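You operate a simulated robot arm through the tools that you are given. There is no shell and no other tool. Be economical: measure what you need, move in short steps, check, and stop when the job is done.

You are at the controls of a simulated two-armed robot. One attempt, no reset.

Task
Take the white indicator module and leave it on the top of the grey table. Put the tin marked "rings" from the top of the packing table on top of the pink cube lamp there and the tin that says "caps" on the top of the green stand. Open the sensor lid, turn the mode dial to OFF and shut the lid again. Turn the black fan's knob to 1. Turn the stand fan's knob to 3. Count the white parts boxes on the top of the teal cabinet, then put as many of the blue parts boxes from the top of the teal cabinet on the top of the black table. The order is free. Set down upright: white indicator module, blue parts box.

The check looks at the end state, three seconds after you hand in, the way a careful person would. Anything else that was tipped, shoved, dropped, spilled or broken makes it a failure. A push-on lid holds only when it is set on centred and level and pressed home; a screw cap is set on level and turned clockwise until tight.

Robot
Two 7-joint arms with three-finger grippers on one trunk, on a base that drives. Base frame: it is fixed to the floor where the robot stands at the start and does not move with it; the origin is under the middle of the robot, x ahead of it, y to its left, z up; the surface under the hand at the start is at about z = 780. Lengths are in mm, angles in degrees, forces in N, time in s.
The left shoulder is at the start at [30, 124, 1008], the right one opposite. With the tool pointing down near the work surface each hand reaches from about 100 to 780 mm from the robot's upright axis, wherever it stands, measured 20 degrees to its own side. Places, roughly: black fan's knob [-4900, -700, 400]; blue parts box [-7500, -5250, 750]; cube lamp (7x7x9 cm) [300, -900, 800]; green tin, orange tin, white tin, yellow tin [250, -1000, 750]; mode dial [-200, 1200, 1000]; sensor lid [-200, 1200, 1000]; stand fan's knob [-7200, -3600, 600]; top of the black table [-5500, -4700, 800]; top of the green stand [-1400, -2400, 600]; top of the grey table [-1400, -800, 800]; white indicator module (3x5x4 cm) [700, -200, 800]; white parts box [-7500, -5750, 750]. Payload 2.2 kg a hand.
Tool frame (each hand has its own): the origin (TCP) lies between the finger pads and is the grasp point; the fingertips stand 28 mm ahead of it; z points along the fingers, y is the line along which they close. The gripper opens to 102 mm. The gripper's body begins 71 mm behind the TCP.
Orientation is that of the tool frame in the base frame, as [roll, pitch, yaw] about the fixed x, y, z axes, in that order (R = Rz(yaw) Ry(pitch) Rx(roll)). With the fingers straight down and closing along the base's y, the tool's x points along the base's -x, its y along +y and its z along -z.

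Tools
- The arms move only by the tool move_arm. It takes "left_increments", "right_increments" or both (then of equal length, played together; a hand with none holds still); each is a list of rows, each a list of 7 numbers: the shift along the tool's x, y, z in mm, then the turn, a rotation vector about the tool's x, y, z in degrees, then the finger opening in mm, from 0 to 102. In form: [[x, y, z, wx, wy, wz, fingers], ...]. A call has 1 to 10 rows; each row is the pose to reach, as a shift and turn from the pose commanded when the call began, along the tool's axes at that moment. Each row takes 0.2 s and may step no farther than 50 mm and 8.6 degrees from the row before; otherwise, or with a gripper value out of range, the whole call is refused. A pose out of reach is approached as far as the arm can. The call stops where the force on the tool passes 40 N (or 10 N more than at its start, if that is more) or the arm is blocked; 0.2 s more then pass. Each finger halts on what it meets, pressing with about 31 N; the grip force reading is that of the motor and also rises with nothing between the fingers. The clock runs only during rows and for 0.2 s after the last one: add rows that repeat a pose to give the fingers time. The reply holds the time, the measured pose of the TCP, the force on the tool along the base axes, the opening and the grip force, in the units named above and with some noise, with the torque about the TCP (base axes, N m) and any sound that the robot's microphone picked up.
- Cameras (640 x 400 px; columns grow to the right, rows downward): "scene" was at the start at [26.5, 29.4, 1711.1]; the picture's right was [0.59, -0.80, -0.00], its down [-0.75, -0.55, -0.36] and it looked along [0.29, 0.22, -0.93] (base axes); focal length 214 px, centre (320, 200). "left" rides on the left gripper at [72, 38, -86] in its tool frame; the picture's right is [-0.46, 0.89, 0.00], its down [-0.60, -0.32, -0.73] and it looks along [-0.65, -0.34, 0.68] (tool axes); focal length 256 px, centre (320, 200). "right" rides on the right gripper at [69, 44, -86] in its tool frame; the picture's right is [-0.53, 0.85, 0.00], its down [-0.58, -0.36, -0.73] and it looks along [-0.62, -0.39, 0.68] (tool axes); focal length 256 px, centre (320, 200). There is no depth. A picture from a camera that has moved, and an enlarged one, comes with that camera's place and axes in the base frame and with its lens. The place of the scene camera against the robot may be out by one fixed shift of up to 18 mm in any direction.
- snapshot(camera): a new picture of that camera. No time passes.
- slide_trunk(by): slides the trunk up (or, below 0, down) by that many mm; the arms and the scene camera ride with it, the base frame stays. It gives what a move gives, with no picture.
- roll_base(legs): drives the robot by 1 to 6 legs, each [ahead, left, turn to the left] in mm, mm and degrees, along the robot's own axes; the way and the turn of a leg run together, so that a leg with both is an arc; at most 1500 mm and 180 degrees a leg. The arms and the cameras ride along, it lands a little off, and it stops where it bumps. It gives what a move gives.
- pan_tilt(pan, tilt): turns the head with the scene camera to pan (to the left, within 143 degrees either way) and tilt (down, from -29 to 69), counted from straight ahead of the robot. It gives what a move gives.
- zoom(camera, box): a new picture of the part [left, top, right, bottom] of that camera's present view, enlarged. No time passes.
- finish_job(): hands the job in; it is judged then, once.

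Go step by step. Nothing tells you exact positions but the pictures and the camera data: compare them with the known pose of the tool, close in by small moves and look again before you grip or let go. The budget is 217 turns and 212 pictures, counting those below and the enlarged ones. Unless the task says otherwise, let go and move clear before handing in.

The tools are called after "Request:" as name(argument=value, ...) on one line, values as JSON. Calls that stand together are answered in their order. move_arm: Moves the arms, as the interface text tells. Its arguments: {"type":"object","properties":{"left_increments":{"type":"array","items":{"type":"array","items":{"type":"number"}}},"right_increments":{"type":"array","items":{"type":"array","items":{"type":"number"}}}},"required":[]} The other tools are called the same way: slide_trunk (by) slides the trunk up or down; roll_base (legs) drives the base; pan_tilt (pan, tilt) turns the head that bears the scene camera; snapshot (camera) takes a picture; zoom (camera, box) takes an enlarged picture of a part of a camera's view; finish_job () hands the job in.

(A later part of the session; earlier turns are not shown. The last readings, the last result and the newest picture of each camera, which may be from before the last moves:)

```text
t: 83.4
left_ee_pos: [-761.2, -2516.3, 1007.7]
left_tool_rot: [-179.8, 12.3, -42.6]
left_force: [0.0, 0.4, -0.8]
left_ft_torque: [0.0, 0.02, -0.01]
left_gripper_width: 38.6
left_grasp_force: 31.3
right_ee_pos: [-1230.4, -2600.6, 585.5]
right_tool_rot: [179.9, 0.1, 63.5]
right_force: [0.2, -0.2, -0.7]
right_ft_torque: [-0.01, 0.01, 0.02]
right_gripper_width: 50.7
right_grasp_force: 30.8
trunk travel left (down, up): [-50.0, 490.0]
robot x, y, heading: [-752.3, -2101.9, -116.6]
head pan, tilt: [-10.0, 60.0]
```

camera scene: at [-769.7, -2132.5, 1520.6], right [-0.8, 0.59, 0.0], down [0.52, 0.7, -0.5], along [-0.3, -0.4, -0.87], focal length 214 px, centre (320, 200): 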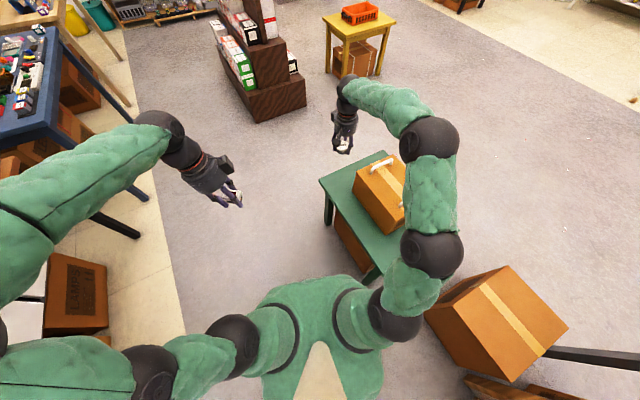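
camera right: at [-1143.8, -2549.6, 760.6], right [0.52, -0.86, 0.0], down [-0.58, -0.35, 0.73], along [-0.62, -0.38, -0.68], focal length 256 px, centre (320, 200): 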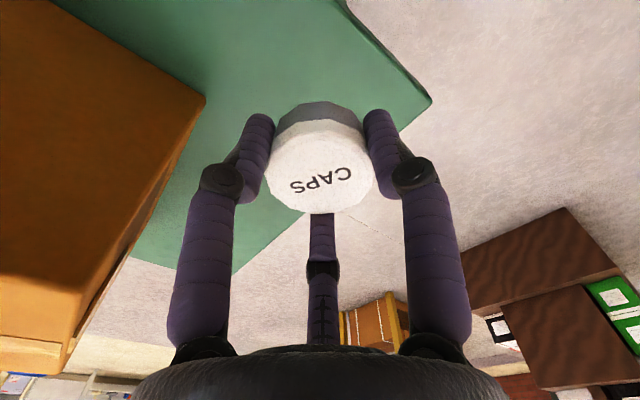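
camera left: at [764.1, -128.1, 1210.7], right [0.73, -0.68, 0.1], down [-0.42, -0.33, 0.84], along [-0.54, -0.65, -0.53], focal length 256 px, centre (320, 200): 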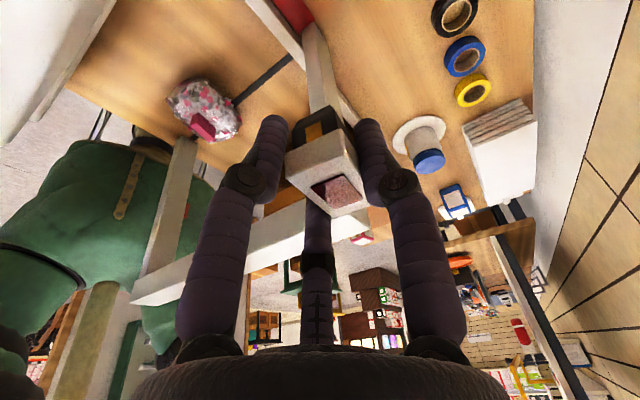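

Request:
move_arm(right_increments=[[0, 0, 2, 0, 0, 0, 38], [0, 0, 4, 0, 0, 0, 38]])

Request:
move_arm(right_increments=[[0, 0, 2, 0, 0, 0, 38], [0, 0, 4, 0, 0, 0, 38]])

Request:
zoom(camera="right", box=[220, 60, 440, 220])

```text
t: 84.0
left_ee_pos: [-762.6, -2515.7, 1007.5]
left_tool_rot: [-179.8, 12.4, -42.5]
left_force: [0.5, -0.3, 0.8]
left_ft_torque: [0.02, 0.0, 0.0]
left_gripper_width: 38.3
left_grasp_force: 30.9
right_ee_pos: [-1229.8, -2600.1, 581.5]
right_tool_rot: [179.9, 0.0, 63.5]
right_force: [0.2, 0.6, 1.0]
right_ft_torque: [-0.02, -0.01, 0.01]
right_gripper_width: 50.4
right_grasp_force: 30.7
trunk travel left (down, up): [-50.0, 490.0]
robot x, y, heading: [-751.3, -2102.8, -116.4]
head pan, tilt: [-10.0, 60.0]
```

```text
t: 84.6
left_ee_pos: [-760.8, -2514.2, 1009.1]
left_tool_rot: [-179.9, 12.4, -42.5]
left_force: [-0.4, -0.2, -0.7]
left_ft_torque: [-0.01, -0.01, 0.0]
left_gripper_width: 38.3
left_grasp_force: 31.2
right_ee_pos: [-1230.7, -2601.7, 580.9]
right_tool_rot: [-179.9, 0.4, 63.5]
right_force: [2.1, 5.6, 21.8]
right_ft_torque: [0.23, -0.13, -0.01]
right_gripper_width: 50.8
right_grasp_force: 31.5
trunk travel left (down, up): [-50.0, 490.0]
robot x, y, heading: [-755.9, -2099.8, -116.7]
head pan, tilt: [-10.0, 60.0]
```

```text
2.50 times, centred on (330, 140) of right
camera zoom: at [-1160.6, -2558.7, 666.7], right [0.52, -0.86, 0.0], down [-0.58, -0.35, 0.73], along [-0.63, -0.38, -0.68], focal length 640 px, centre (295, 350)
```

zoom: 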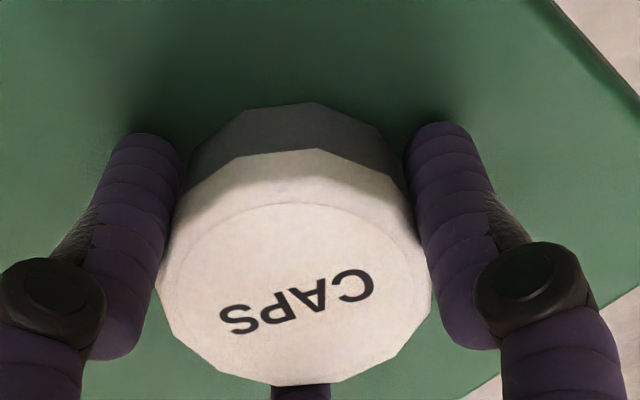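

Contact made at about z = 581. I ease up 2 mm, release and rise.

Request:
move_arm(right_increments=[[0, 0, -2.5, 0, 0, 0, 50], [0, 0, -2.5, 0, 0, 0, 62], [0, 0, -2.5, 0, 0, 0, 75], [0, 0, -20, 0, 0, 0, 75], [0, 0, -60, 0, 0, 0, 75], [0, 0, -105, 0, 0, 0, 75], [0, 0, -150, 0, 0, 0, 75], [0, 0, -195, 0, 0, 0, 75], [0, 0, -240, 0, 0, 0, 75]])

Request:
snapshot(camera="right")

```text
t: 86.6
left_ee_pos: [-761.7, -2513.4, 1007.3]
left_tool_rot: [-179.8, 12.4, -42.4]
left_force: [0.1, -0.3, 0.1]
left_ft_torque: [-0.01, 0.02, 0.0]
left_gripper_width: 38.4
left_grasp_force: 31.1
right_ee_pos: [-1229.3, -2599.3, 816.2]
right_tool_rot: [179.9, -0.1, 63.6]
right_force: [0.0, -0.2, -0.9]
right_ft_torque: [-0.02, 0.0, 0.0]
right_gripper_width: 74.9
right_grasp_force: 0.0
trunk travel left (down, up): [-50.0, 490.0]
robot x, y, heading: [-754.6, -2098.9, -116.2]
head pan, tilt: [-10.0, 60.0]
```

```text
149 pictures are left
camera right: at [-1159.5, -2558.2, 901.8], right [0.52, -0.85, 0.0], down [-0.58, -0.35, 0.73], along [-0.62, -0.38, -0.68], focal length 256 px, centre (320, 200)
```

right: 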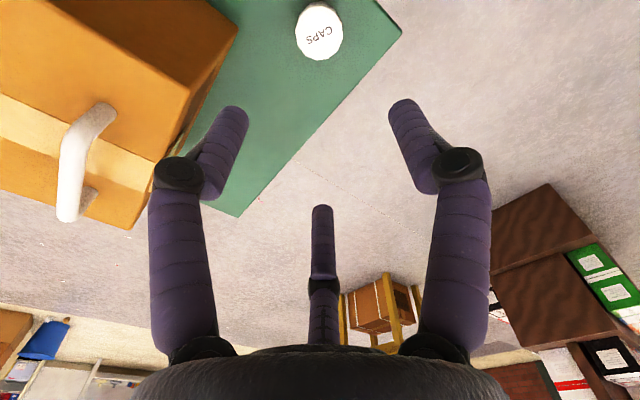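

Caps tin is on the stand. I raise the trunk, tuck the right hand and go back up the aisle toward the grey table.

Request:
slide_trunk(by=200)

Request:
move_arm(right_increments=[[46, -3, 0, 0, 0, 0, 75], [92, -6, 0, 0, 0, 0, 75], [138, -9, 0, 0, 0, 0, 75], [184, -12, 0, 0, 0, 0, 75], [230, -15, 0, 0, 0, 0, 75], [276, -18, 0, 0, 0, 0, 75], [322, -21, 0, 0, 0, 0, 75], [368, -23, 0, 0, 0, 0, 75]])

Request:
roll_base(legs=[[0, 0, 25.5], [0, 300, 0], [-1500, 0, 0], [-500, 0, 0]])

Request:
pan_tilt(pan=-80, tilt=35)

Request:
snapshot(camera="scene")

```text
t: 88.8
left_ee_pos: [-762.0, -2516.2, 1206.7]
left_tool_rot: [-179.7, 12.4, -42.5]
left_force: [0.0, 0.2, -0.2]
left_ft_torque: [0.03, -0.03, -0.01]
left_gripper_width: 38.3
left_grasp_force: 31.3
right_ee_pos: [-1229.1, -2600.5, 1015.1]
right_tool_rot: [179.9, 0.1, 63.4]
right_force: [0.2, 1.0, 0.2]
right_ft_torque: [-0.01, -0.03, 0.01]
right_gripper_width: 75.0
right_grasp_force: 0.1
trunk travel left (down, up): [-250.0, 290.0]
robot x, y, heading: [-754.3, -2098.9, -116.5]
head pan, tilt: [-10.0, 60.0]
```

```text
t: 90.6
left_ee_pos: [-760.8, -2514.2, 1208.7]
left_tool_rot: [-179.9, 12.5, -42.6]
left_force: [-0.3, -0.1, -0.1]
left_ft_torque: [-0.03, 0.01, 0.03]
left_gripper_width: 38.4
left_grasp_force: 30.6
right_ee_pos: [-1087.1, -2260.7, 1015.6]
right_tool_rot: [179.8, 0.1, 63.6]
right_force: [1.2, 0.6, 0.3]
right_ft_torque: [-0.03, 0.02, 0.0]
right_gripper_width: 75.1
right_grasp_force: 0.0
trunk travel left (down, up): [-250.0, 290.0]
robot x, y, heading: [-755.4, -2103.7, -116.7]
head pan, tilt: [-10.0, 60.0]
```

```text
t: 103.4
left_ee_pos: [-239.0, -502.8, 1207.1]
left_tool_rot: [-179.9, 12.3, -16.7]
left_force: [0.2, -0.2, -0.6]
left_ft_torque: [-0.03, 0.02, 0.03]
left_gripper_width: 38.5
left_grasp_force: 31.2
right_ee_pos: [-642.6, -417.5, 1015.7]
right_tool_rot: [179.9, 0.1, 89.3]
right_force: [0.4, -0.4, -0.7]
right_ft_torque: [-0.03, 0.02, 0.0]
right_gripper_width: 75.0
right_grasp_force: 0.1
trunk travel left (down, up): [-250.0, 290.0]
robot x, y, heading: [-411.6, -127.1, -90.7]
head pan, tilt: [-10.0, 60.0]
```

```text
t: 104.8
left_ee_pos: [-238.7, -503.4, 1207.5]
left_tool_rot: [-179.9, 12.4, -16.6]
left_force: [0.1, -0.3, 0.4]
left_ft_torque: [-0.02, -0.02, 0.0]
left_gripper_width: 38.4
left_grasp_force: 31.2
right_ee_pos: [-643.2, -417.6, 1016.8]
right_tool_rot: [179.8, -0.1, 89.3]
right_force: [-0.1, 0.9, -1.4]
right_ft_torque: [-0.02, 0.0, -0.01]
right_gripper_width: 75.3
right_grasp_force: 0.1
trunk travel left (down, up): [-250.0, 290.0]
robot x, y, heading: [-415.0, -126.7, -90.7]
head pan, tilt: [-80.0, 35.0]
```

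```text
148 pictures are left
camera scene: at [-487.6, -115.9, 1754.7], right [-0.16, 0.99, 0.0], down [0.57, 0.09, -0.82], along [-0.81, -0.13, -0.57], focal length 214 px, centre (320, 200)
```

scene: 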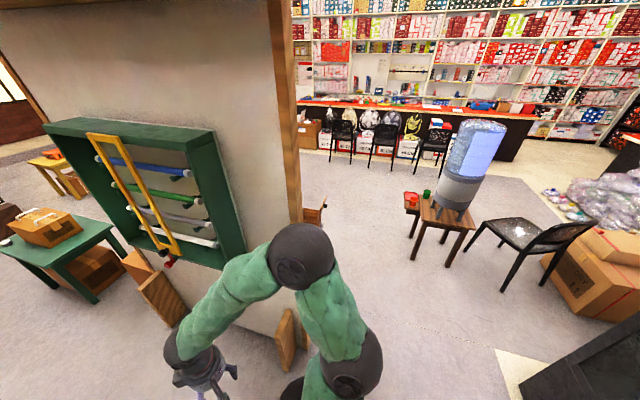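

Request:
roll_base(legs=[[-420, 0, 0], [0, -800, 0]])

Request:
pan_tilt(pan=-15, tilt=40)

Request:
snapshot(camera="scene")

```text
t: 111.2
left_ee_pos: [-1031.6, -69.3, 1206.5]
left_tool_rot: [-179.8, 12.4, -18.3]
left_force: [0.3, -0.4, -0.7]
left_ft_torque: [-0.02, 0.0, 0.0]
left_gripper_width: 38.5
left_grasp_force: 31.0
right_ee_pos: [-1432.2, 28.0, 1015.9]
right_tool_rot: [179.9, 0.1, 87.8]
right_force: [0.4, 0.3, 0.7]
right_ft_torque: [-0.01, -0.01, 0.02]
right_gripper_width: 75.0
right_grasp_force: 0.0
trunk travel left (down, up): [-250.0, 290.0]
robot x, y, heading: [-1194.0, 308.9, -92.2]
head pan, tilt: [-80.0, 35.0]
```

```text
t: 112.6
left_ee_pos: [-1031.5, -68.7, 1206.4]
left_tool_rot: [-179.8, 12.4, -18.3]
left_force: [-0.5, 0.1, -0.1]
left_ft_torque: [0.02, -0.03, 0.01]
left_gripper_width: 38.4
left_grasp_force: 31.6
right_ee_pos: [-1432.8, 27.7, 1016.0]
right_tool_rot: [179.9, 0.0, 87.8]
right_force: [-0.2, -0.6, 1.0]
right_ft_torque: [0.01, -0.03, 0.0]
right_gripper_width: 75.1
right_grasp_force: 0.1
trunk travel left (down, up): [-250.0, 290.0]
robot x, y, heading: [-1196.7, 312.1, -92.6]
head pan, tilt: [-15.0, 40.0]
```

```text
147 pictures are left
camera scene: at [-1207.0, 256.3, 1747.2], right [-0.95, 0.3, 0.0], down [0.19, 0.61, -0.77], along [-0.23, -0.73, -0.64], focal length 214 px, centre (320, 200)
```

scene: 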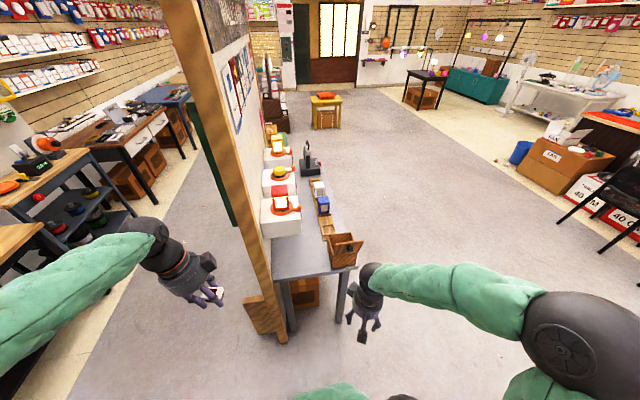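

Request:
zoom(camera="scene", box=[230, 130, 400, 340])

```text
1.90 times, centred on (315, 235) of scene
camera zoom: at [-1207.0, 256.3, 1747.2], right [-0.95, 0.3, 0.0], down [0.19, 0.61, -0.77], along [-0.23, -0.73, -0.64], focal length 408 px, centre (330, 133)
```

zoom: 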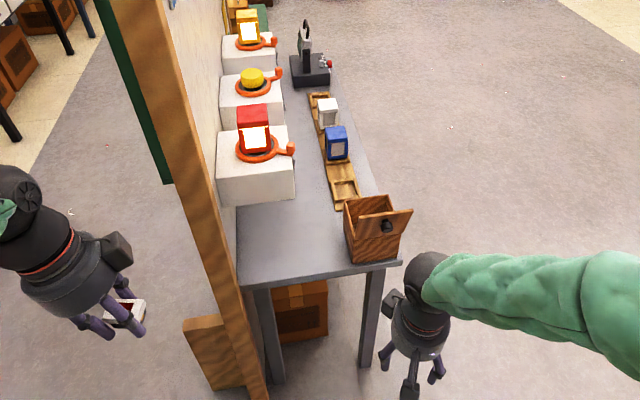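

The free end of the grey table is around (-1315, -420), close behind the partition. I'll reach it from the open west side so the arm stays clear of the partition.

Request:
roll_base(legs=[[0, -700, 0], [900, 0, 0], [0, 0, 92]])

Request:
pan_tilt(pan=10, tilt=50)

Request:
snapshot(camera="scene")

Request:
snapshot(camera="left")

```text
t: 116.7
left_ee_pos: [-1720.2, -62.8, 1206.8]
left_tool_rot: [-179.6, 12.5, -24.1]
left_force: [-0.2, 0.6, -0.5]
left_ft_torque: [-0.05, -0.03, -0.03]
left_gripper_width: 38.4
left_grasp_force: 30.5
right_ee_pos: [-2108.7, 75.2, 1015.2]
right_tool_rot: [179.8, 0.0, 81.9]
right_force: [-0.5, -0.7, 0.3]
right_ft_torque: [0.01, -0.02, 0.04]
right_gripper_width: 74.8
right_grasp_force: 0.2
trunk travel left (down, up): [-250.0, 290.0]
robot x, y, heading: [-1841.5, 335.8, -98.1]
head pan, tilt: [-15.0, 40.0]
stopped in leg 1: the robot was blocked; the commanded pose is now the measured one
```

```text
t: 117.6
left_ee_pos: [-1718.8, -63.7, 1206.9]
left_tool_rot: [-179.7, 12.4, -24.1]
left_force: [-0.1, -0.2, 0.4]
left_ft_torque: [0.01, 0.01, -0.01]
left_gripper_width: 38.6
left_grasp_force: 30.9
right_ee_pos: [-2108.2, 74.0, 1015.3]
right_tool_rot: [179.9, 0.0, 81.9]
right_force: [-0.5, -0.7, 0.3]
right_ft_torque: [-0.01, -0.03, -0.02]
right_gripper_width: 75.1
right_grasp_force: 0.0
trunk travel left (down, up): [-250.0, 290.0]
robot x, y, heading: [-1841.8, 330.9, -98.2]
head pan, tilt: [10.0, 50.0]
```

```text
145 pictures are left
camera scene: at [-1824.3, 280.6, 1733.1], right [-1.0, -0.03, 0.0], down [-0.02, 0.77, -0.64], along [0.02, -0.64, -0.77], focal length 214 px, centre (320, 200)
```

scene: 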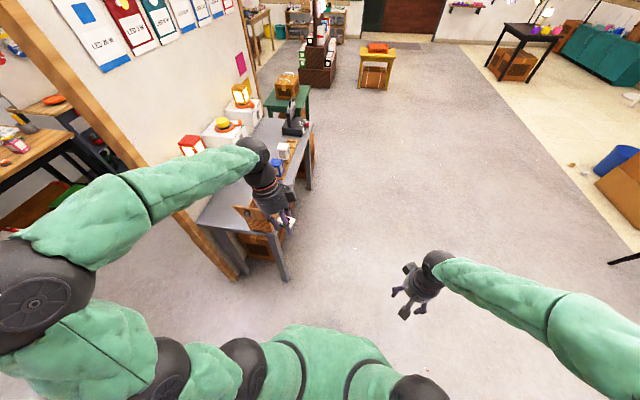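

```text
144 pictures are left
camera left: at [-1653.6, -134.9, 1274.6], right [-0.78, -0.62, 0.1], down [-0.27, 0.46, 0.85], along [-0.57, 0.63, -0.53], focal length 256 px, centre (320, 200)
```

left: 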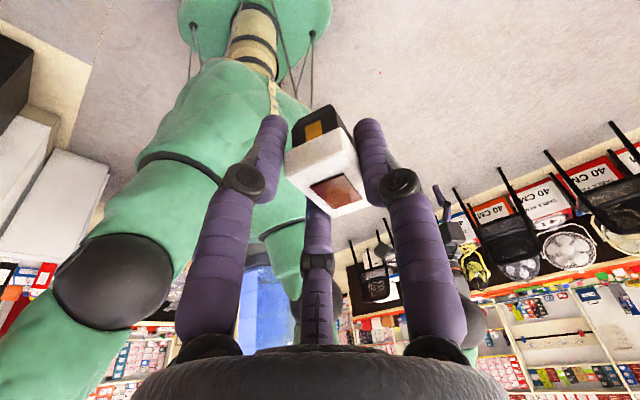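

The robot bumped something on its right, so I check the water stool there.

Request:
pan_tilt(pan=-100, tilt=45)

Request:
snapshot(camera="scene")

```text
t: 119.5
left_ee_pos: [-1718.2, -64.0, 1206.1]
left_tool_rot: [-179.8, 12.3, -24.1]
left_force: [0.2, 0.4, -0.1]
left_ft_torque: [-0.04, -0.02, 0.01]
left_gripper_width: 38.4
left_grasp_force: 31.2
right_ee_pos: [-2107.2, 73.8, 1016.6]
right_tool_rot: [179.9, 0.1, 81.8]
right_force: [-0.4, 0.3, -0.1]
right_ft_torque: [-0.01, -0.01, -0.03]
right_gripper_width: 75.2
right_grasp_force: 0.0
trunk travel left (down, up): [-250.0, 290.0]
robot x, y, heading: [-1842.5, 330.2, -97.8]
head pan, tilt: [-100.0, 45.0]
```

```text
143 pictures are left
camera scene: at [-1903.9, 382.5, 1739.9], right [0.31, 0.95, 0.0], down [0.67, -0.22, -0.71], along [-0.67, 0.22, -0.71], focal length 214 px, centre (320, 200)
```

scene: 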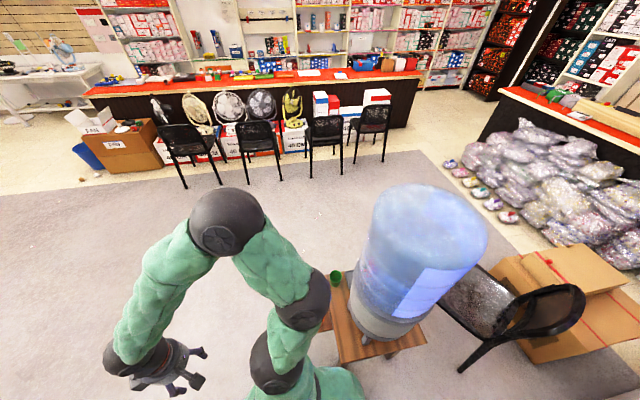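

The stool and bottle are upright and unmoved; I only touched the edge. I back away, turn to face +x, and slide down to the west side of the grey table.

Request:
roll_base(legs=[[0, 100, 0], [150, 0, 0], [0, 0, 98], [-170, 0, 0], [0, -720, 0]])

Request:
pan_tilt(pan=15, tilt=50)

Request:
snapshot(camera="scene")

Request:
snapshot(camera="left")

Request:
snapshot(camera="right")

```text
t: 130.4
left_ee_pos: [-1533.0, -363.9, 1206.8]
left_tool_rot: [-179.8, 12.4, 77.2]
left_force: [-0.2, 0.8, -0.5]
left_ft_torque: [0.05, 0.0, 0.01]
left_gripper_width: 38.5
left_grasp_force: 30.9
right_ee_pos: [-1588.6, -773.1, 1015.3]
right_tool_rot: [179.8, 0.0, -176.7]
right_force: [-0.3, 0.1, 0.6]
right_ft_torque: [-0.04, 0.02, 0.0]
right_gripper_width: 75.2
right_grasp_force: 0.0
trunk travel left (down, up): [-250.0, 290.0]
robot x, y, heading: [-1895.6, -566.0, 3.1]
head pan, tilt: [-100.0, 45.0]
```

```text
t: 132.4
left_ee_pos: [-1531.4, -363.9, 1206.4]
left_tool_rot: [-179.7, 12.5, 77.3]
left_force: [0.2, 0.0, -0.8]
left_ft_torque: [0.01, -0.06, 0.01]
left_gripper_width: 38.6
left_grasp_force: 31.5
right_ee_pos: [-1589.5, -772.5, 1015.6]
right_tool_rot: [179.8, 0.0, -176.7]
right_force: [-0.5, 0.1, -0.2]
right_ft_torque: [-0.03, -0.04, -0.01]
right_gripper_width: 74.9
right_grasp_force: 0.1
trunk travel left (down, up): [-250.0, 290.0]
robot x, y, heading: [-1893.9, -563.8, 3.4]
head pan, tilt: [15.0, 50.0]
```

```text
142 pictures are left
camera scene: at [-1839.9, -544.2, 1733.0], right [0.31, -0.95, 0.0], down [-0.73, -0.24, -0.64], along [0.61, 0.2, -0.77], focal length 214 px, centre (320, 200)
```

scene: 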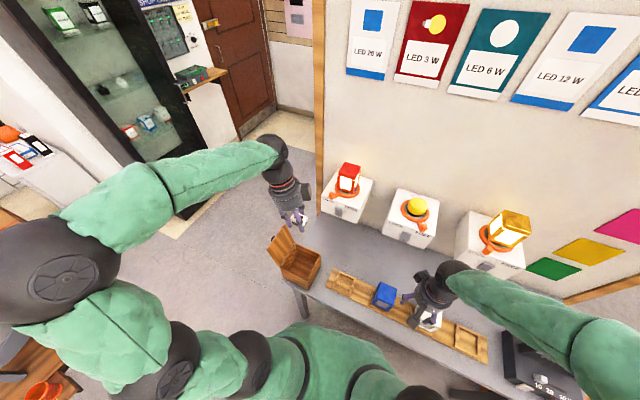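

```text
141 pictures are left
camera left: at [-1475.3, -285.7, 1274.5], right [0.76, -0.64, 0.1], down [-0.4, -0.35, 0.85], along [-0.51, -0.68, -0.53], focal length 256 px, centre (320, 200)
```

left: 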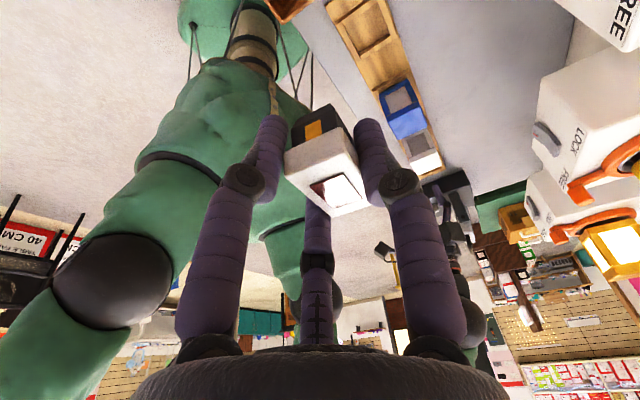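

```text
140 pictures are left
camera right: at [-1661.5, -733.7, 1102.1], right [0.48, 0.88, 0.0], down [0.6, -0.33, 0.73], along [0.64, -0.35, -0.68], focal length 256 px, centre (320, 200)
```

right: 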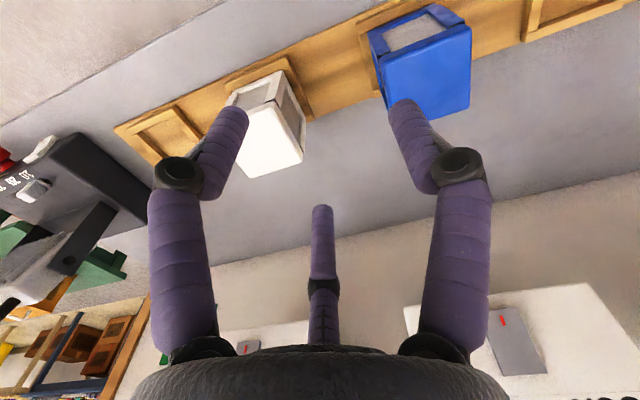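

Request:
zoom(camera="scene", box=[250, 150, 450, 330])

```text
2.22 times, centred on (350, 240) of scene
camera zoom: at [-1839.9, -544.2, 1733.0], right [0.31, -0.95, 0.0], down [-0.73, -0.24, -0.64], along [0.61, 0.2, -0.77], focal length 477 px, centre (253, 111)
```

zoom: 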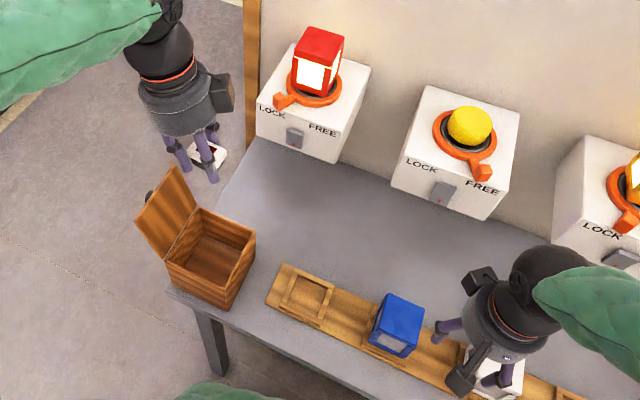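

The testers turn out to be wall-mounted at z ≥ 1000 above the table, whose top is at about z = 770. I turn the hand back so it leans toward the robot, then lower the module in front of the testers.

Request:
move_arm(left_increments=[[0, 0, 0, -1.72, 0, -7.8, 20], [0, 0, 0, -3.44, 0, -15.6, 20], [0, 0, 0, -5.16, 0, -23.4, 20], [0, 0, 0, -6.9, 0, -31.3, 20], [0, 0, 0, -8.6, 0, -39.1, 20], [0, 0, 0, -10.3, 0, -46.9, 20], [0, 0, 0, -12, 0, -54.7, 20], [0, 0, 0, -13.8, 0, -62.5, 20], [0, 0, 0, -15.5, 0, -70.3, 20], [0, 0, 0, -17.2, 0, -78.2, 20]])

Request:
move_arm(left_increments=[[0, 0, 0, -1.72, 0, -7.8, 20], [0, 0, 0, -3.44, 0, -15.6, 20], [0, 0, 0, -5, 0, -22.5, 20]])

Request:
snapshot(camera="left")

Request:
snapshot(camera="scene")

```text
t: 134.6
left_ee_pos: [-1532.1, -363.5, 1206.7]
left_tool_rot: [179.9, 12.1, 157.4]
left_force: [-0.1, 0.6, -0.8]
left_ft_torque: [-0.02, 0.01, 0.0]
left_gripper_width: 38.5
left_grasp_force: 31.1
right_ee_pos: [-1590.0, -771.5, 1016.0]
right_tool_rot: [179.8, 0.0, -176.7]
right_force: [0.6, 0.0, 0.9]
right_ft_torque: [0.02, 0.03, 0.0]
right_gripper_width: 75.2
right_grasp_force: 0.0
trunk travel left (down, up): [-250.0, 290.0]
robot x, y, heading: [-1895.8, -563.9, 3.4]
head pan, tilt: [15.0, 50.0]
```

```text
t: 135.4
left_ee_pos: [-1531.0, -363.8, 1206.5]
left_tool_rot: [179.9, 12.2, -179.5]
left_force: [0.2, -0.4, 0.1]
left_ft_torque: [0.0, -0.01, -0.02]
left_gripper_width: 38.6
left_grasp_force: 31.6
right_ee_pos: [-1590.1, -771.7, 1015.7]
right_tool_rot: [179.9, 0.0, -176.6]
right_force: [-1.2, -0.4, -0.6]
right_ft_torque: [-0.01, -0.03, 0.01]
right_gripper_width: 74.8
right_grasp_force: 0.0
trunk travel left (down, up): [-250.0, 290.0]
robot x, y, heading: [-1892.2, -565.4, 3.2]
head pan, tilt: [15.0, 50.0]
```

```text
138 pictures are left
camera left: at [-1621.4, -327.2, 1275.1], right [0.45, 0.89, 0.1], down [0.44, -0.32, 0.84], along [0.78, -0.33, -0.53], focal length 256 px, centre (320, 200)
```

left: 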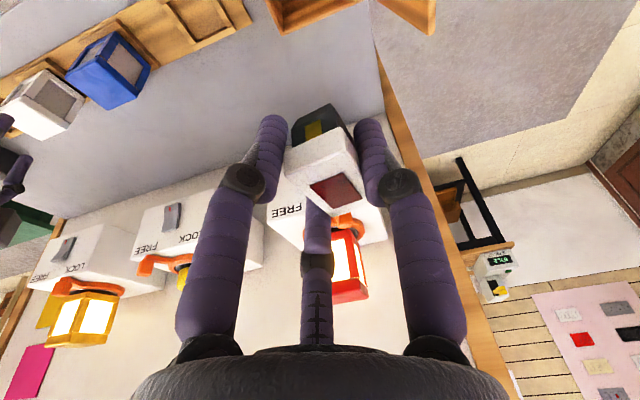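

```text
137 pictures are left
camera scene: at [-1839.9, -544.3, 1733.0], right [0.31, -0.95, 0.0], down [-0.73, -0.24, -0.64], along [0.61, 0.2, -0.77], focal length 214 px, centre (320, 200)
```

scene: 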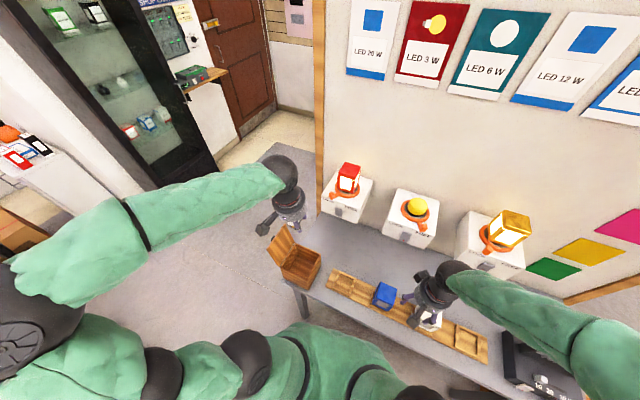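

Request:
move_arm(left_increments=[[-34, -27, 7, 0, 0, 0, 20], [-68, -54, 15, 0, 0, 0, 20], [-103, -81, 22, 0, 0, 0, 20], [-137, -107, 30, 0, 0, 0, 20], [-128, -107, 69, 0, 0, 0, 20], [-120, -107, 108, 0, 0, 0, 20], [-112, -107, 147, 0, 0, 0, 20]])

Request:
snapshot(camera="left")

Request:
zoom(camera="scene", box=[220, 150, 420, 330])

```text
t: 137.0
left_ee_pos: [-1391.2, -474.0, 1083.5]
left_tool_rot: [179.9, 12.2, -179.7]
left_force: [0.3, -0.5, -0.6]
left_ft_torque: [-0.01, 0.02, 0.0]
left_gripper_width: 38.8
left_grasp_force: 31.0
right_ee_pos: [-1589.5, -771.5, 1016.1]
right_tool_rot: [179.9, -0.1, -176.8]
right_force: [-0.6, -0.6, 0.8]
right_ft_torque: [-0.02, 0.02, 0.02]
right_gripper_width: 75.1
right_grasp_force: 0.1
trunk travel left (down, up): [-250.0, 290.0]
robot x, y, heading: [-1896.2, -560.0, 3.4]
head pan, tilt: [15.0, 50.0]
```

```text
136 pictures are left
camera left: at [-1480.6, -436.3, 1152.1], right [0.45, 0.89, 0.1], down [0.44, -0.32, 0.84], along [0.78, -0.33, -0.53], focal length 256 px, centre (320, 200)
```

left: 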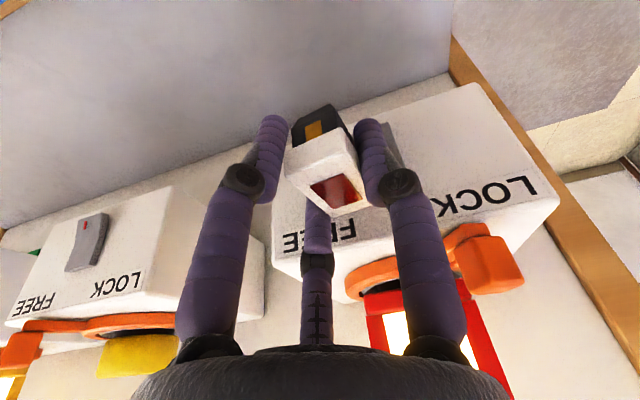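

```text
2.22 times, centred on (320, 240) of scene
camera zoom: at [-1839.6, -544.0, 1733.0], right [0.31, -0.95, 0.0], down [-0.73, -0.24, -0.64], along [0.61, 0.2, -0.77], focal length 477 px, centre (320, 111)
```

zoom: 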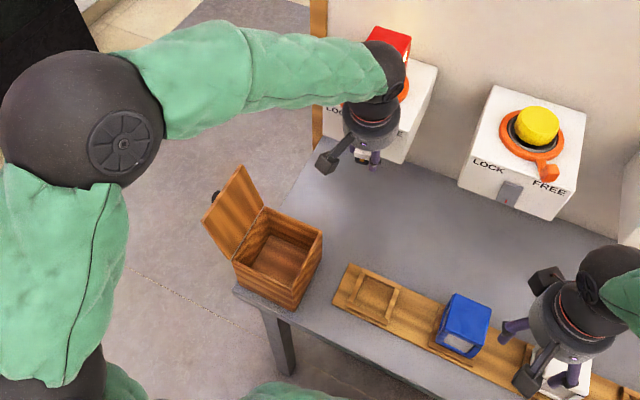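

Request:
move_arm(left_increments=[[9, 0, 42, 0, 0, 0, 20], [18, 0, 84, 0, 0, 0, 20], [27, 0, 126, 0, 0, 0, 20], [36, 0, 168, 0, 0, 0, 20], [45, 0, 210, 0, 0, 0, 20], [52, 0, 243, 0, 0, 0, 20]])

Request:
snapshot(camera="left")

Request:
zoom(camera="scene", box=[220, 150, 420, 330])

```text
t: 137.8
left_ee_pos: [-1382.5, -469.8, 973.7]
left_tool_rot: [-180.0, 13.4, -179.3]
left_force: [-31.6, -2.3, 23.1]
left_ft_torque: [0.53, -3.76, 0.53]
left_gripper_width: 38.3
left_grasp_force: 30.8
right_ee_pos: [-1593.0, -771.1, 1017.0]
right_tool_rot: [179.9, 0.1, -176.7]
right_force: [-0.1, -0.1, -0.2]
right_ft_torque: [-0.02, 0.09, 0.0]
right_gripper_width: 74.9
right_grasp_force: 0.1
trunk travel left (down, up): [-250.0, 290.0]
robot x, y, heading: [-1895.7, -563.7, 3.3]
head pan, tilt: [15.0, 50.0]
stopped in row 4 (left hand): the force on the tool passed its limit at 89 N (the readings are from after the stop); the commanded pose is now the measured one
```

```text
134 pictures are left
camera left: at [-1473.9, -433.2, 1040.1], right [0.44, 0.89, 0.11], down [0.42, -0.31, 0.85], along [0.79, -0.33, -0.51], focal length 256 px, centre (320, 200)
```

left: 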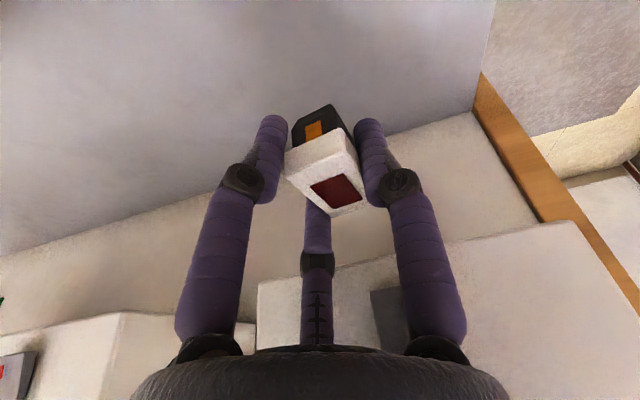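

```text
2.22 times, centred on (320, 240) of scene
camera zoom: at [-1843.7, -544.7, 1733.4], right [0.31, -0.95, 0.0], down [-0.73, -0.24, -0.64], along [0.61, 0.2, -0.76], focal length 477 px, centre (320, 111)
```

zoom: 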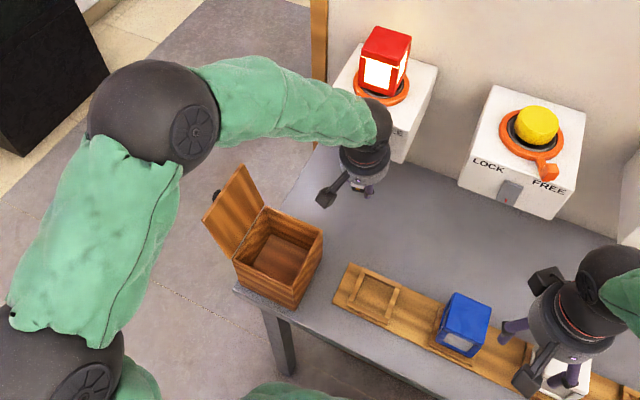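

The hand bumped tester 1's front. I back away west at once and check the tester.

Request:
move_arm(left_increments=[[30, 0, -8, 0, 0, 0, 20], [60, 0, -16, 0, 0, 0, 20], [90, 0, -25, 0, 0, 0, 20]])

Request:
zoom(camera="scene", box=[250, 150, 450, 330])

Request:
snapshot(camera="left")

```text
t: 138.6
left_ee_pos: [-1475.9, -471.9, 973.7]
left_tool_rot: [-179.9, 13.5, -179.4]
left_force: [0.5, 0.1, 0.3]
left_ft_torque: [0.0, 0.01, 0.02]
left_gripper_width: 38.5
left_grasp_force: 31.0
right_ee_pos: [-1591.8, -772.8, 1015.6]
right_tool_rot: [179.9, 0.0, -176.6]
right_force: [0.8, 0.2, -0.6]
right_ft_torque: [0.0, -0.02, 0.02]
right_gripper_width: 74.9
right_grasp_force: 0.1
trunk travel left (down, up): [-250.0, 290.0]
robot x, y, heading: [-1892.5, -559.0, 3.3]
head pan, tilt: [15.0, 50.0]
```

```text
2.22 times, centred on (350, 240) of scene
camera zoom: at [-1841.4, -544.1, 1733.0], right [0.31, -0.95, 0.0], down [-0.73, -0.24, -0.64], along [0.61, 0.2, -0.77], focal length 477 px, centre (253, 111)
```

zoom: 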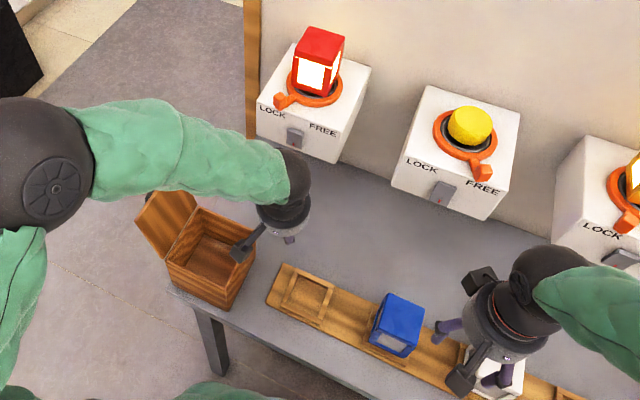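

```text
131 pictures are left
camera left: at [-1566.9, -435.0, 1039.9], right [0.44, 0.89, 0.11], down [0.42, -0.31, 0.85], along [0.79, -0.33, -0.51], focal length 256 px, centre (320, 200)
```

left: 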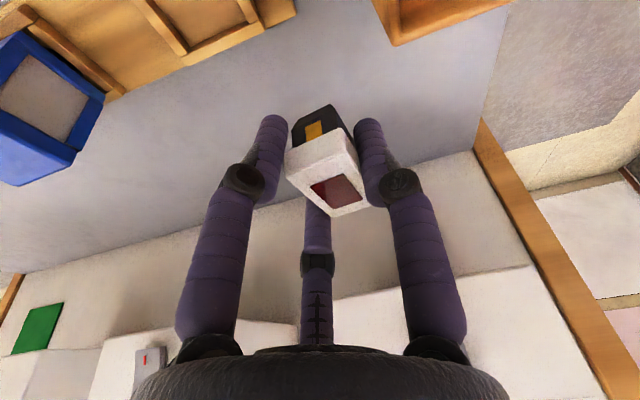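

The tester is unchanged. I'll place the module slightly further west, around (-1408, -466), between the drawer box and the tray.

Request:
move_arm(left_increments=[[-33, 3, 8, 0, 0, 0, 20], [-66, 6, 16, 0, 0, 0, 20], [-57, 6, 54, 0, 0, 0, 20], [-48, 6, 92, 0, 0, 0, 20], [-39, 6, 130, 0, 0, 0, 20], [-34, 6, 150, 0, 0, 0, 20]])

Request:
snapshot(camera="left")

Request:
zoom(camera="scene", box=[250, 150, 450, 330])

```text
t: 140.0
left_ee_pos: [-1406.0, -463.1, 840.8]
left_tool_rot: [179.9, 13.4, -179.0]
left_force: [-7.7, -3.2, 13.0]
left_ft_torque: [0.77, 0.78, 0.64]
left_gripper_width: 38.5
left_grasp_force: 31.0
right_ee_pos: [-1590.4, -772.2, 1015.7]
right_tool_rot: [179.9, -0.1, -176.6]
right_force: [0.3, 0.3, -0.9]
right_ft_torque: [0.01, 0.02, 0.0]
right_gripper_width: 74.9
right_grasp_force: 0.1
trunk travel left (down, up): [-250.0, 290.0]
robot x, y, heading: [-1894.0, -562.9, 3.0]
head pan, tilt: [15.0, 50.0]
stopped in row 6 (left hand): the force on the tool passed its limit at 52 N (the readings are from after the stop); the commanded pose is now the measured one
```

```text
130 pictures are left
camera left: at [-1497.8, -427.2, 907.2], right [0.44, 0.89, 0.11], down [0.42, -0.31, 0.85], along [0.79, -0.32, -0.51], focal length 256 px, centre (320, 200)
```

left: 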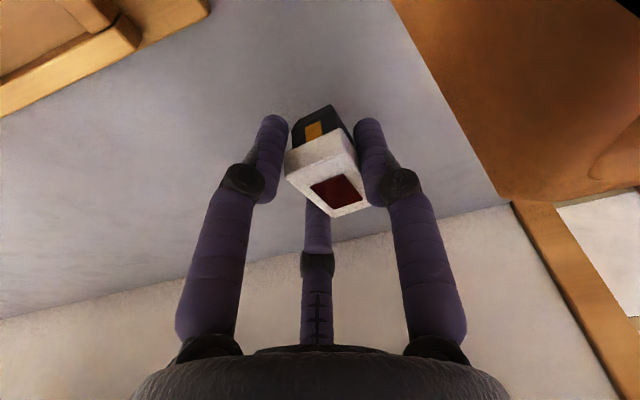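

```text
2.22 times, centred on (350, 240) of scene
camera zoom: at [-1841.1, -544.5, 1733.2], right [0.31, -0.95, 0.0], down [-0.73, -0.24, -0.64], along [0.61, 0.2, -0.77], focal length 477 px, centre (253, 111)
```

zoom: 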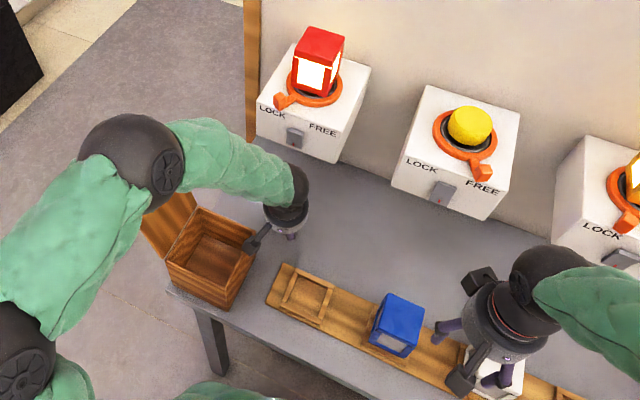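

The wrist camera touched the drawer box rim; the box has not moved. I lift, shift 50 mm south and lower again.

Request:
move_arm(left_increments=[[-5, 0, -20, 0, 0, 0, 20], [-5, -25, -20, 0, 0, 0, 20], [-5, -52, -20, 0, 0, 0, 20]])

Request:
zoom(camera="scene", box=[250, 150, 450, 330])

Request:
move_arm(left_increments=[[4, 0, 15, 0, 0, 0, 20], [7, 0, 30, 0, 0, 0, 20]])

Request:
snapshot(camera="left")

```text
t: 140.8
left_ee_pos: [-1404.8, -514.3, 861.7]
left_tool_rot: [180.0, 13.5, -179.1]
left_force: [-0.1, 0.4, -0.9]
left_ft_torque: [0.04, 0.02, 0.01]
left_gripper_width: 38.3
left_grasp_force: 31.3
right_ee_pos: [-1590.5, -773.3, 1015.5]
right_tool_rot: [179.9, -0.1, -176.6]
right_force: [-0.2, 0.1, 0.7]
right_ft_torque: [0.04, 0.0, 0.01]
right_gripper_width: 74.9
right_grasp_force: 0.1
trunk travel left (down, up): [-250.0, 290.0]
robot x, y, heading: [-1891.5, -563.7, 3.2]
head pan, tilt: [15.0, 50.0]
```

```text
2.22 times, centred on (350, 240) of scene
camera zoom: at [-1840.0, -544.7, 1733.0], right [0.31, -0.95, 0.0], down [-0.73, -0.24, -0.64], along [0.61, 0.2, -0.77], focal length 477 px, centre (253, 111)
```

zoom: 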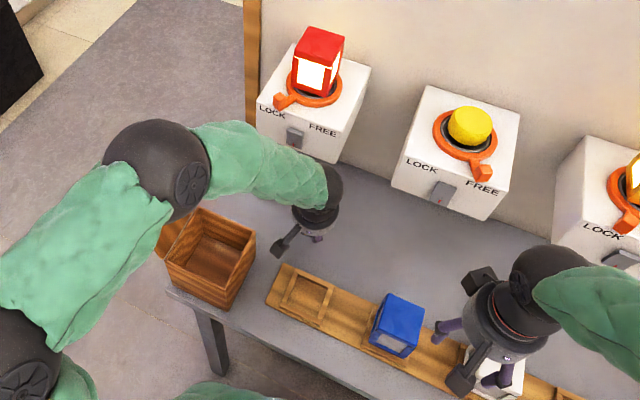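

```text
t: 141.4
left_ee_pos: [-1405.0, -516.0, 827.2]
left_tool_rot: [179.9, 13.5, -179.1]
left_force: [0.7, 0.4, -0.2]
left_ft_torque: [-0.01, 0.0, -0.04]
left_gripper_width: 38.4
left_grasp_force: 31.3
right_ee_pos: [-1589.0, -771.5, 1016.3]
right_tool_rot: [179.9, -0.1, -176.6]
right_force: [-0.1, -0.1, 0.7]
right_ft_torque: [-0.01, -0.02, 0.01]
right_gripper_width: 74.9
right_grasp_force: 0.1
trunk travel left (down, up): [-250.0, 290.0]
robot x, y, heading: [-1891.9, -563.2, 3.2]
head pan, tilt: [15.0, 50.0]
```

```text
127 pictures are left
camera left: at [-1496.0, -478.9, 895.0], right [0.44, 0.89, 0.11], down [0.42, -0.31, 0.85], along [0.79, -0.33, -0.51], focal length 256 px, centre (320, 200)
```

left: 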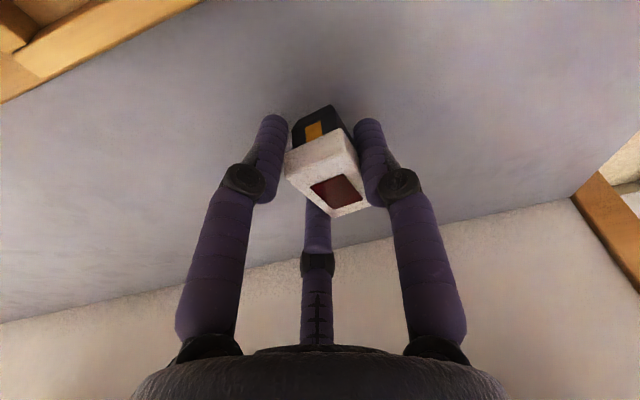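

Request:
move_arm(left_increments=[[1, 0, 5, 0, 1, 0, 20], [2, 0, 9, 0, 1, 0, 20], [2.8, 0, 12, 0, 1, 0, 20]])

Request:
move_arm(left_increments=[[0.5, 0, 2, 0, 0, 0, 20], [1, 0, 4, 0, 0, 0, 20]])

Request:
move_arm(left_increments=[[0.5, 0, 2, 0, 0, 0, 20], [1, 0, 4, 0, 0, 0, 20]])

```text
t: 142.2
left_ee_pos: [-1405.3, -514.5, 815.0]
left_tool_rot: [179.9, 12.4, -179.0]
left_force: [-0.4, 0.2, -0.4]
left_ft_torque: [-0.01, 0.0, 0.01]
left_gripper_width: 38.4
left_grasp_force: 30.7
right_ee_pos: [-1590.0, -772.2, 1015.9]
right_tool_rot: [179.9, -0.1, -176.6]
right_force: [0.4, 0.6, 0.0]
right_ft_torque: [0.0, 0.06, 0.0]
right_gripper_width: 74.9
right_grasp_force: 0.1
trunk travel left (down, up): [-250.0, 290.0]
robot x, y, heading: [-1894.1, -561.3, 3.3]
head pan, tilt: [15.0, 50.0]
```

```text
t: 142.8
left_ee_pos: [-1405.0, -515.4, 813.4]
left_tool_rot: [180.0, 12.6, -179.1]
left_force: [-2.1, 0.0, 5.7]
left_ft_torque: [-0.11, 0.19, -0.02]
left_gripper_width: 38.2
left_grasp_force: 30.6
right_ee_pos: [-1590.4, -772.5, 1016.0]
right_tool_rot: [179.9, -0.1, -176.6]
right_force: [0.2, 0.4, 1.0]
right_ft_torque: [-0.01, 0.0, 0.01]
right_gripper_width: 75.1
right_grasp_force: 0.0
trunk travel left (down, up): [-250.0, 290.0]
robot x, y, heading: [-1893.2, -562.1, 3.3]
head pan, tilt: [15.0, 50.0]
```

```text
t: 143.6
left_ee_pos: [-1400.6, -515.1, 813.2]
left_tool_rot: [180.0, 13.0, -178.9]
left_force: [-5.6, 1.2, 17.7]
left_ft_torque: [-0.26, 0.6, -0.02]
left_gripper_width: 38.5
left_grasp_force: 31.6
right_ee_pos: [-1590.9, -772.2, 1015.0]
right_tool_rot: [179.9, -0.1, -176.6]
right_force: [-0.1, -0.2, -0.4]
right_ft_torque: [0.02, 0.0, 0.03]
right_gripper_width: 74.8
right_grasp_force: 0.2
trunk travel left (down, up): [-250.0, 290.0]
robot x, y, heading: [-1893.2, -561.9, 3.1]
head pan, tilt: [15.0, 50.0]
stopped in row 2 (left hand): the force on the tool passed its limit at 43 N (the readings are from after the stop); the commanded pose is now the measured one
```

The module stands on the table. I release and withdraw along the tool axis, away from the testers.

Request:
move_arm(left_increments=[[0, 0, -1.5, 0, 0, 0, 42], [0, 0, -1.5, 0, 0, 0, 55], [0, 0, -1.5, 0, 0, 0, 68], [0, 0, -1.5, 0, 0, 0, 70], [0, 0, -25, 0, 0, 0, 70], [0, 0, -65, 0, 0, 0, 70], [0, 0, -110, 0, 0, 0, 70], [15, 0, -155, 0, 0, 0, 70], [40, 0, -195, 0, 0, 0, 70], [60, 0, -235, 0, 0, 0, 70]])

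Request:
snapshot(camera="left")

Request:
zoom(camera="scene", box=[250, 150, 450, 330])

```text
t: 145.8
left_ee_pos: [-1517.4, -516.4, 1026.0]
left_tool_rot: [179.9, 12.7, -179.1]
left_force: [-0.2, -0.3, 0.6]
left_ft_torque: [-0.05, -0.03, 0.0]
left_gripper_width: 69.9
left_grasp_force: 0.0
right_ee_pos: [-1592.0, -771.1, 1015.6]
right_tool_rot: [179.9, -0.1, -176.6]
right_force: [0.0, -0.3, 1.3]
right_ft_torque: [0.01, -0.02, -0.05]
right_gripper_width: 74.8
right_grasp_force: 0.2
trunk travel left (down, up): [-250.0, 290.0]
robot x, y, heading: [-1895.7, -560.6, 3.1]
head pan, tilt: [15.0, 50.0]
```

```text
126 pictures are left
camera left: at [-1607.8, -480.1, 1092.8], right [0.44, 0.89, 0.1], down [0.43, -0.31, 0.85], along [0.79, -0.33, -0.52], focal length 256 px, centre (320, 200)
```

left: 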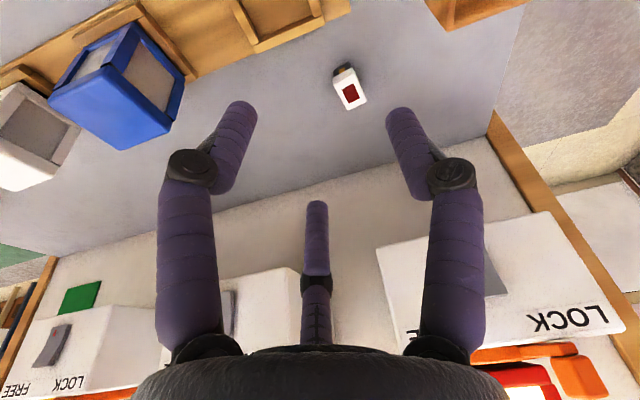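

```text
2.22 times, centred on (350, 240) of scene
camera zoom: at [-1841.6, -543.7, 1733.0], right [0.31, -0.95, 0.0], down [-0.73, -0.24, -0.64], along [0.61, 0.2, -0.77], focal length 477 px, centre (253, 111)
```

zoom: 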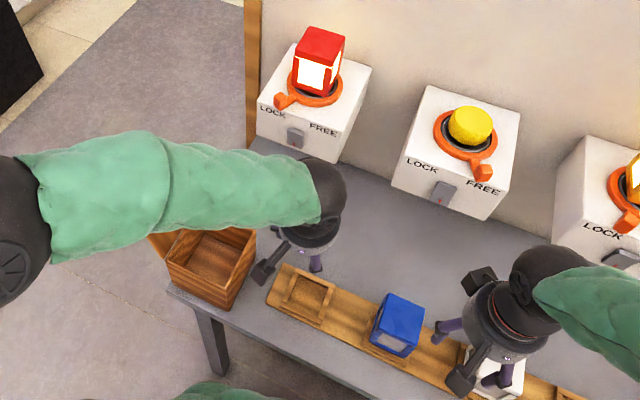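

The module stands upright on the table. Next is the sensor: I tuck the left hand, back off west and check the way while driving around the north of the partition, facing +y.

Request:
move_arm(left_increments=[[20, 0, -28, 0, 4, 0, 70], [40, 0, -56, 0, 8, 0, 70], [63, 0, -85, 0, 12.6, 0, 70]])

Request:
roll_base(legs=[[-450, 0, 0], [0, 0, 87], [620, 0, 0]])

Request:
pan_tilt(pan=-20, tilt=40)

Request:
snapshot(camera="scene")

```text
t: 146.6
left_ee_pos: [-1596.6, -516.9, 1096.3]
left_tool_rot: [179.8, 0.2, -179.1]
left_force: [1.1, 0.0, 1.1]
left_ft_torque: [-0.04, -0.02, 0.03]
left_gripper_width: 70.1
left_grasp_force: 0.1
right_ee_pos: [-1590.6, -771.3, 1016.1]
right_tool_rot: [179.8, -0.1, -176.6]
right_force: [-0.4, -0.3, 0.5]
right_ft_torque: [0.0, -0.04, -0.01]
right_gripper_width: 74.9
right_grasp_force: 0.1
trunk travel left (down, up): [-250.0, 290.0]
robot x, y, heading: [-1893.0, -562.5, 3.2]
head pan, tilt: [15.0, 50.0]
```

```text
t: 155.9
left_ee_pos: [-2334.5, 325.0, 1095.5]
left_tool_rot: [179.9, 0.1, -94.5]
left_force: [0.8, -0.4, -0.4]
left_ft_torque: [-0.04, 0.05, 0.0]
left_gripper_width: 69.8
left_grasp_force: 0.0
right_ee_pos: [-2080.5, 303.9, 1015.6]
right_tool_rot: [180.0, -0.1, -92.2]
right_force: [-0.1, -0.4, 0.1]
right_ft_torque: [-0.06, 0.01, -0.02]
right_gripper_width: 75.2
right_grasp_force: 0.1
trunk travel left (down, up): [-250.0, 290.0]
robot x, y, heading: [-2315.8, 18.2, 87.8]
head pan, tilt: [15.0, 50.0]
```

```text
t: 156.9
left_ee_pos: [-2335.6, 324.1, 1094.7]
left_tool_rot: [179.9, 0.2, -94.5]
left_force: [0.2, -0.9, -0.6]
left_ft_torque: [0.0, 0.03, -0.02]
left_gripper_width: 70.0
left_grasp_force: 0.1
right_ee_pos: [-2079.7, 304.2, 1015.0]
right_tool_rot: [179.9, -0.1, -92.1]
right_force: [1.3, 0.0, 0.3]
right_ft_torque: [-0.01, 0.02, 0.01]
right_gripper_width: 75.1
right_grasp_force: 0.1
trunk travel left (down, up): [-250.0, 290.0]
robot x, y, heading: [-2319.4, 18.6, 87.7]
head pan, tilt: [-20.0, 40.0]
```

```text
124 pictures are left
camera scene: at [-2275.9, 66.3, 1747.2], right [0.93, -0.38, 0.0], down [-0.24, -0.6, -0.77], along [0.29, 0.71, -0.64], focal length 214 px, centre (320, 200)
```

scene: 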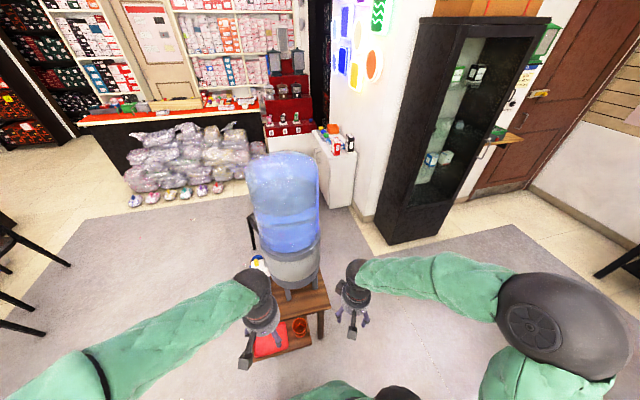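

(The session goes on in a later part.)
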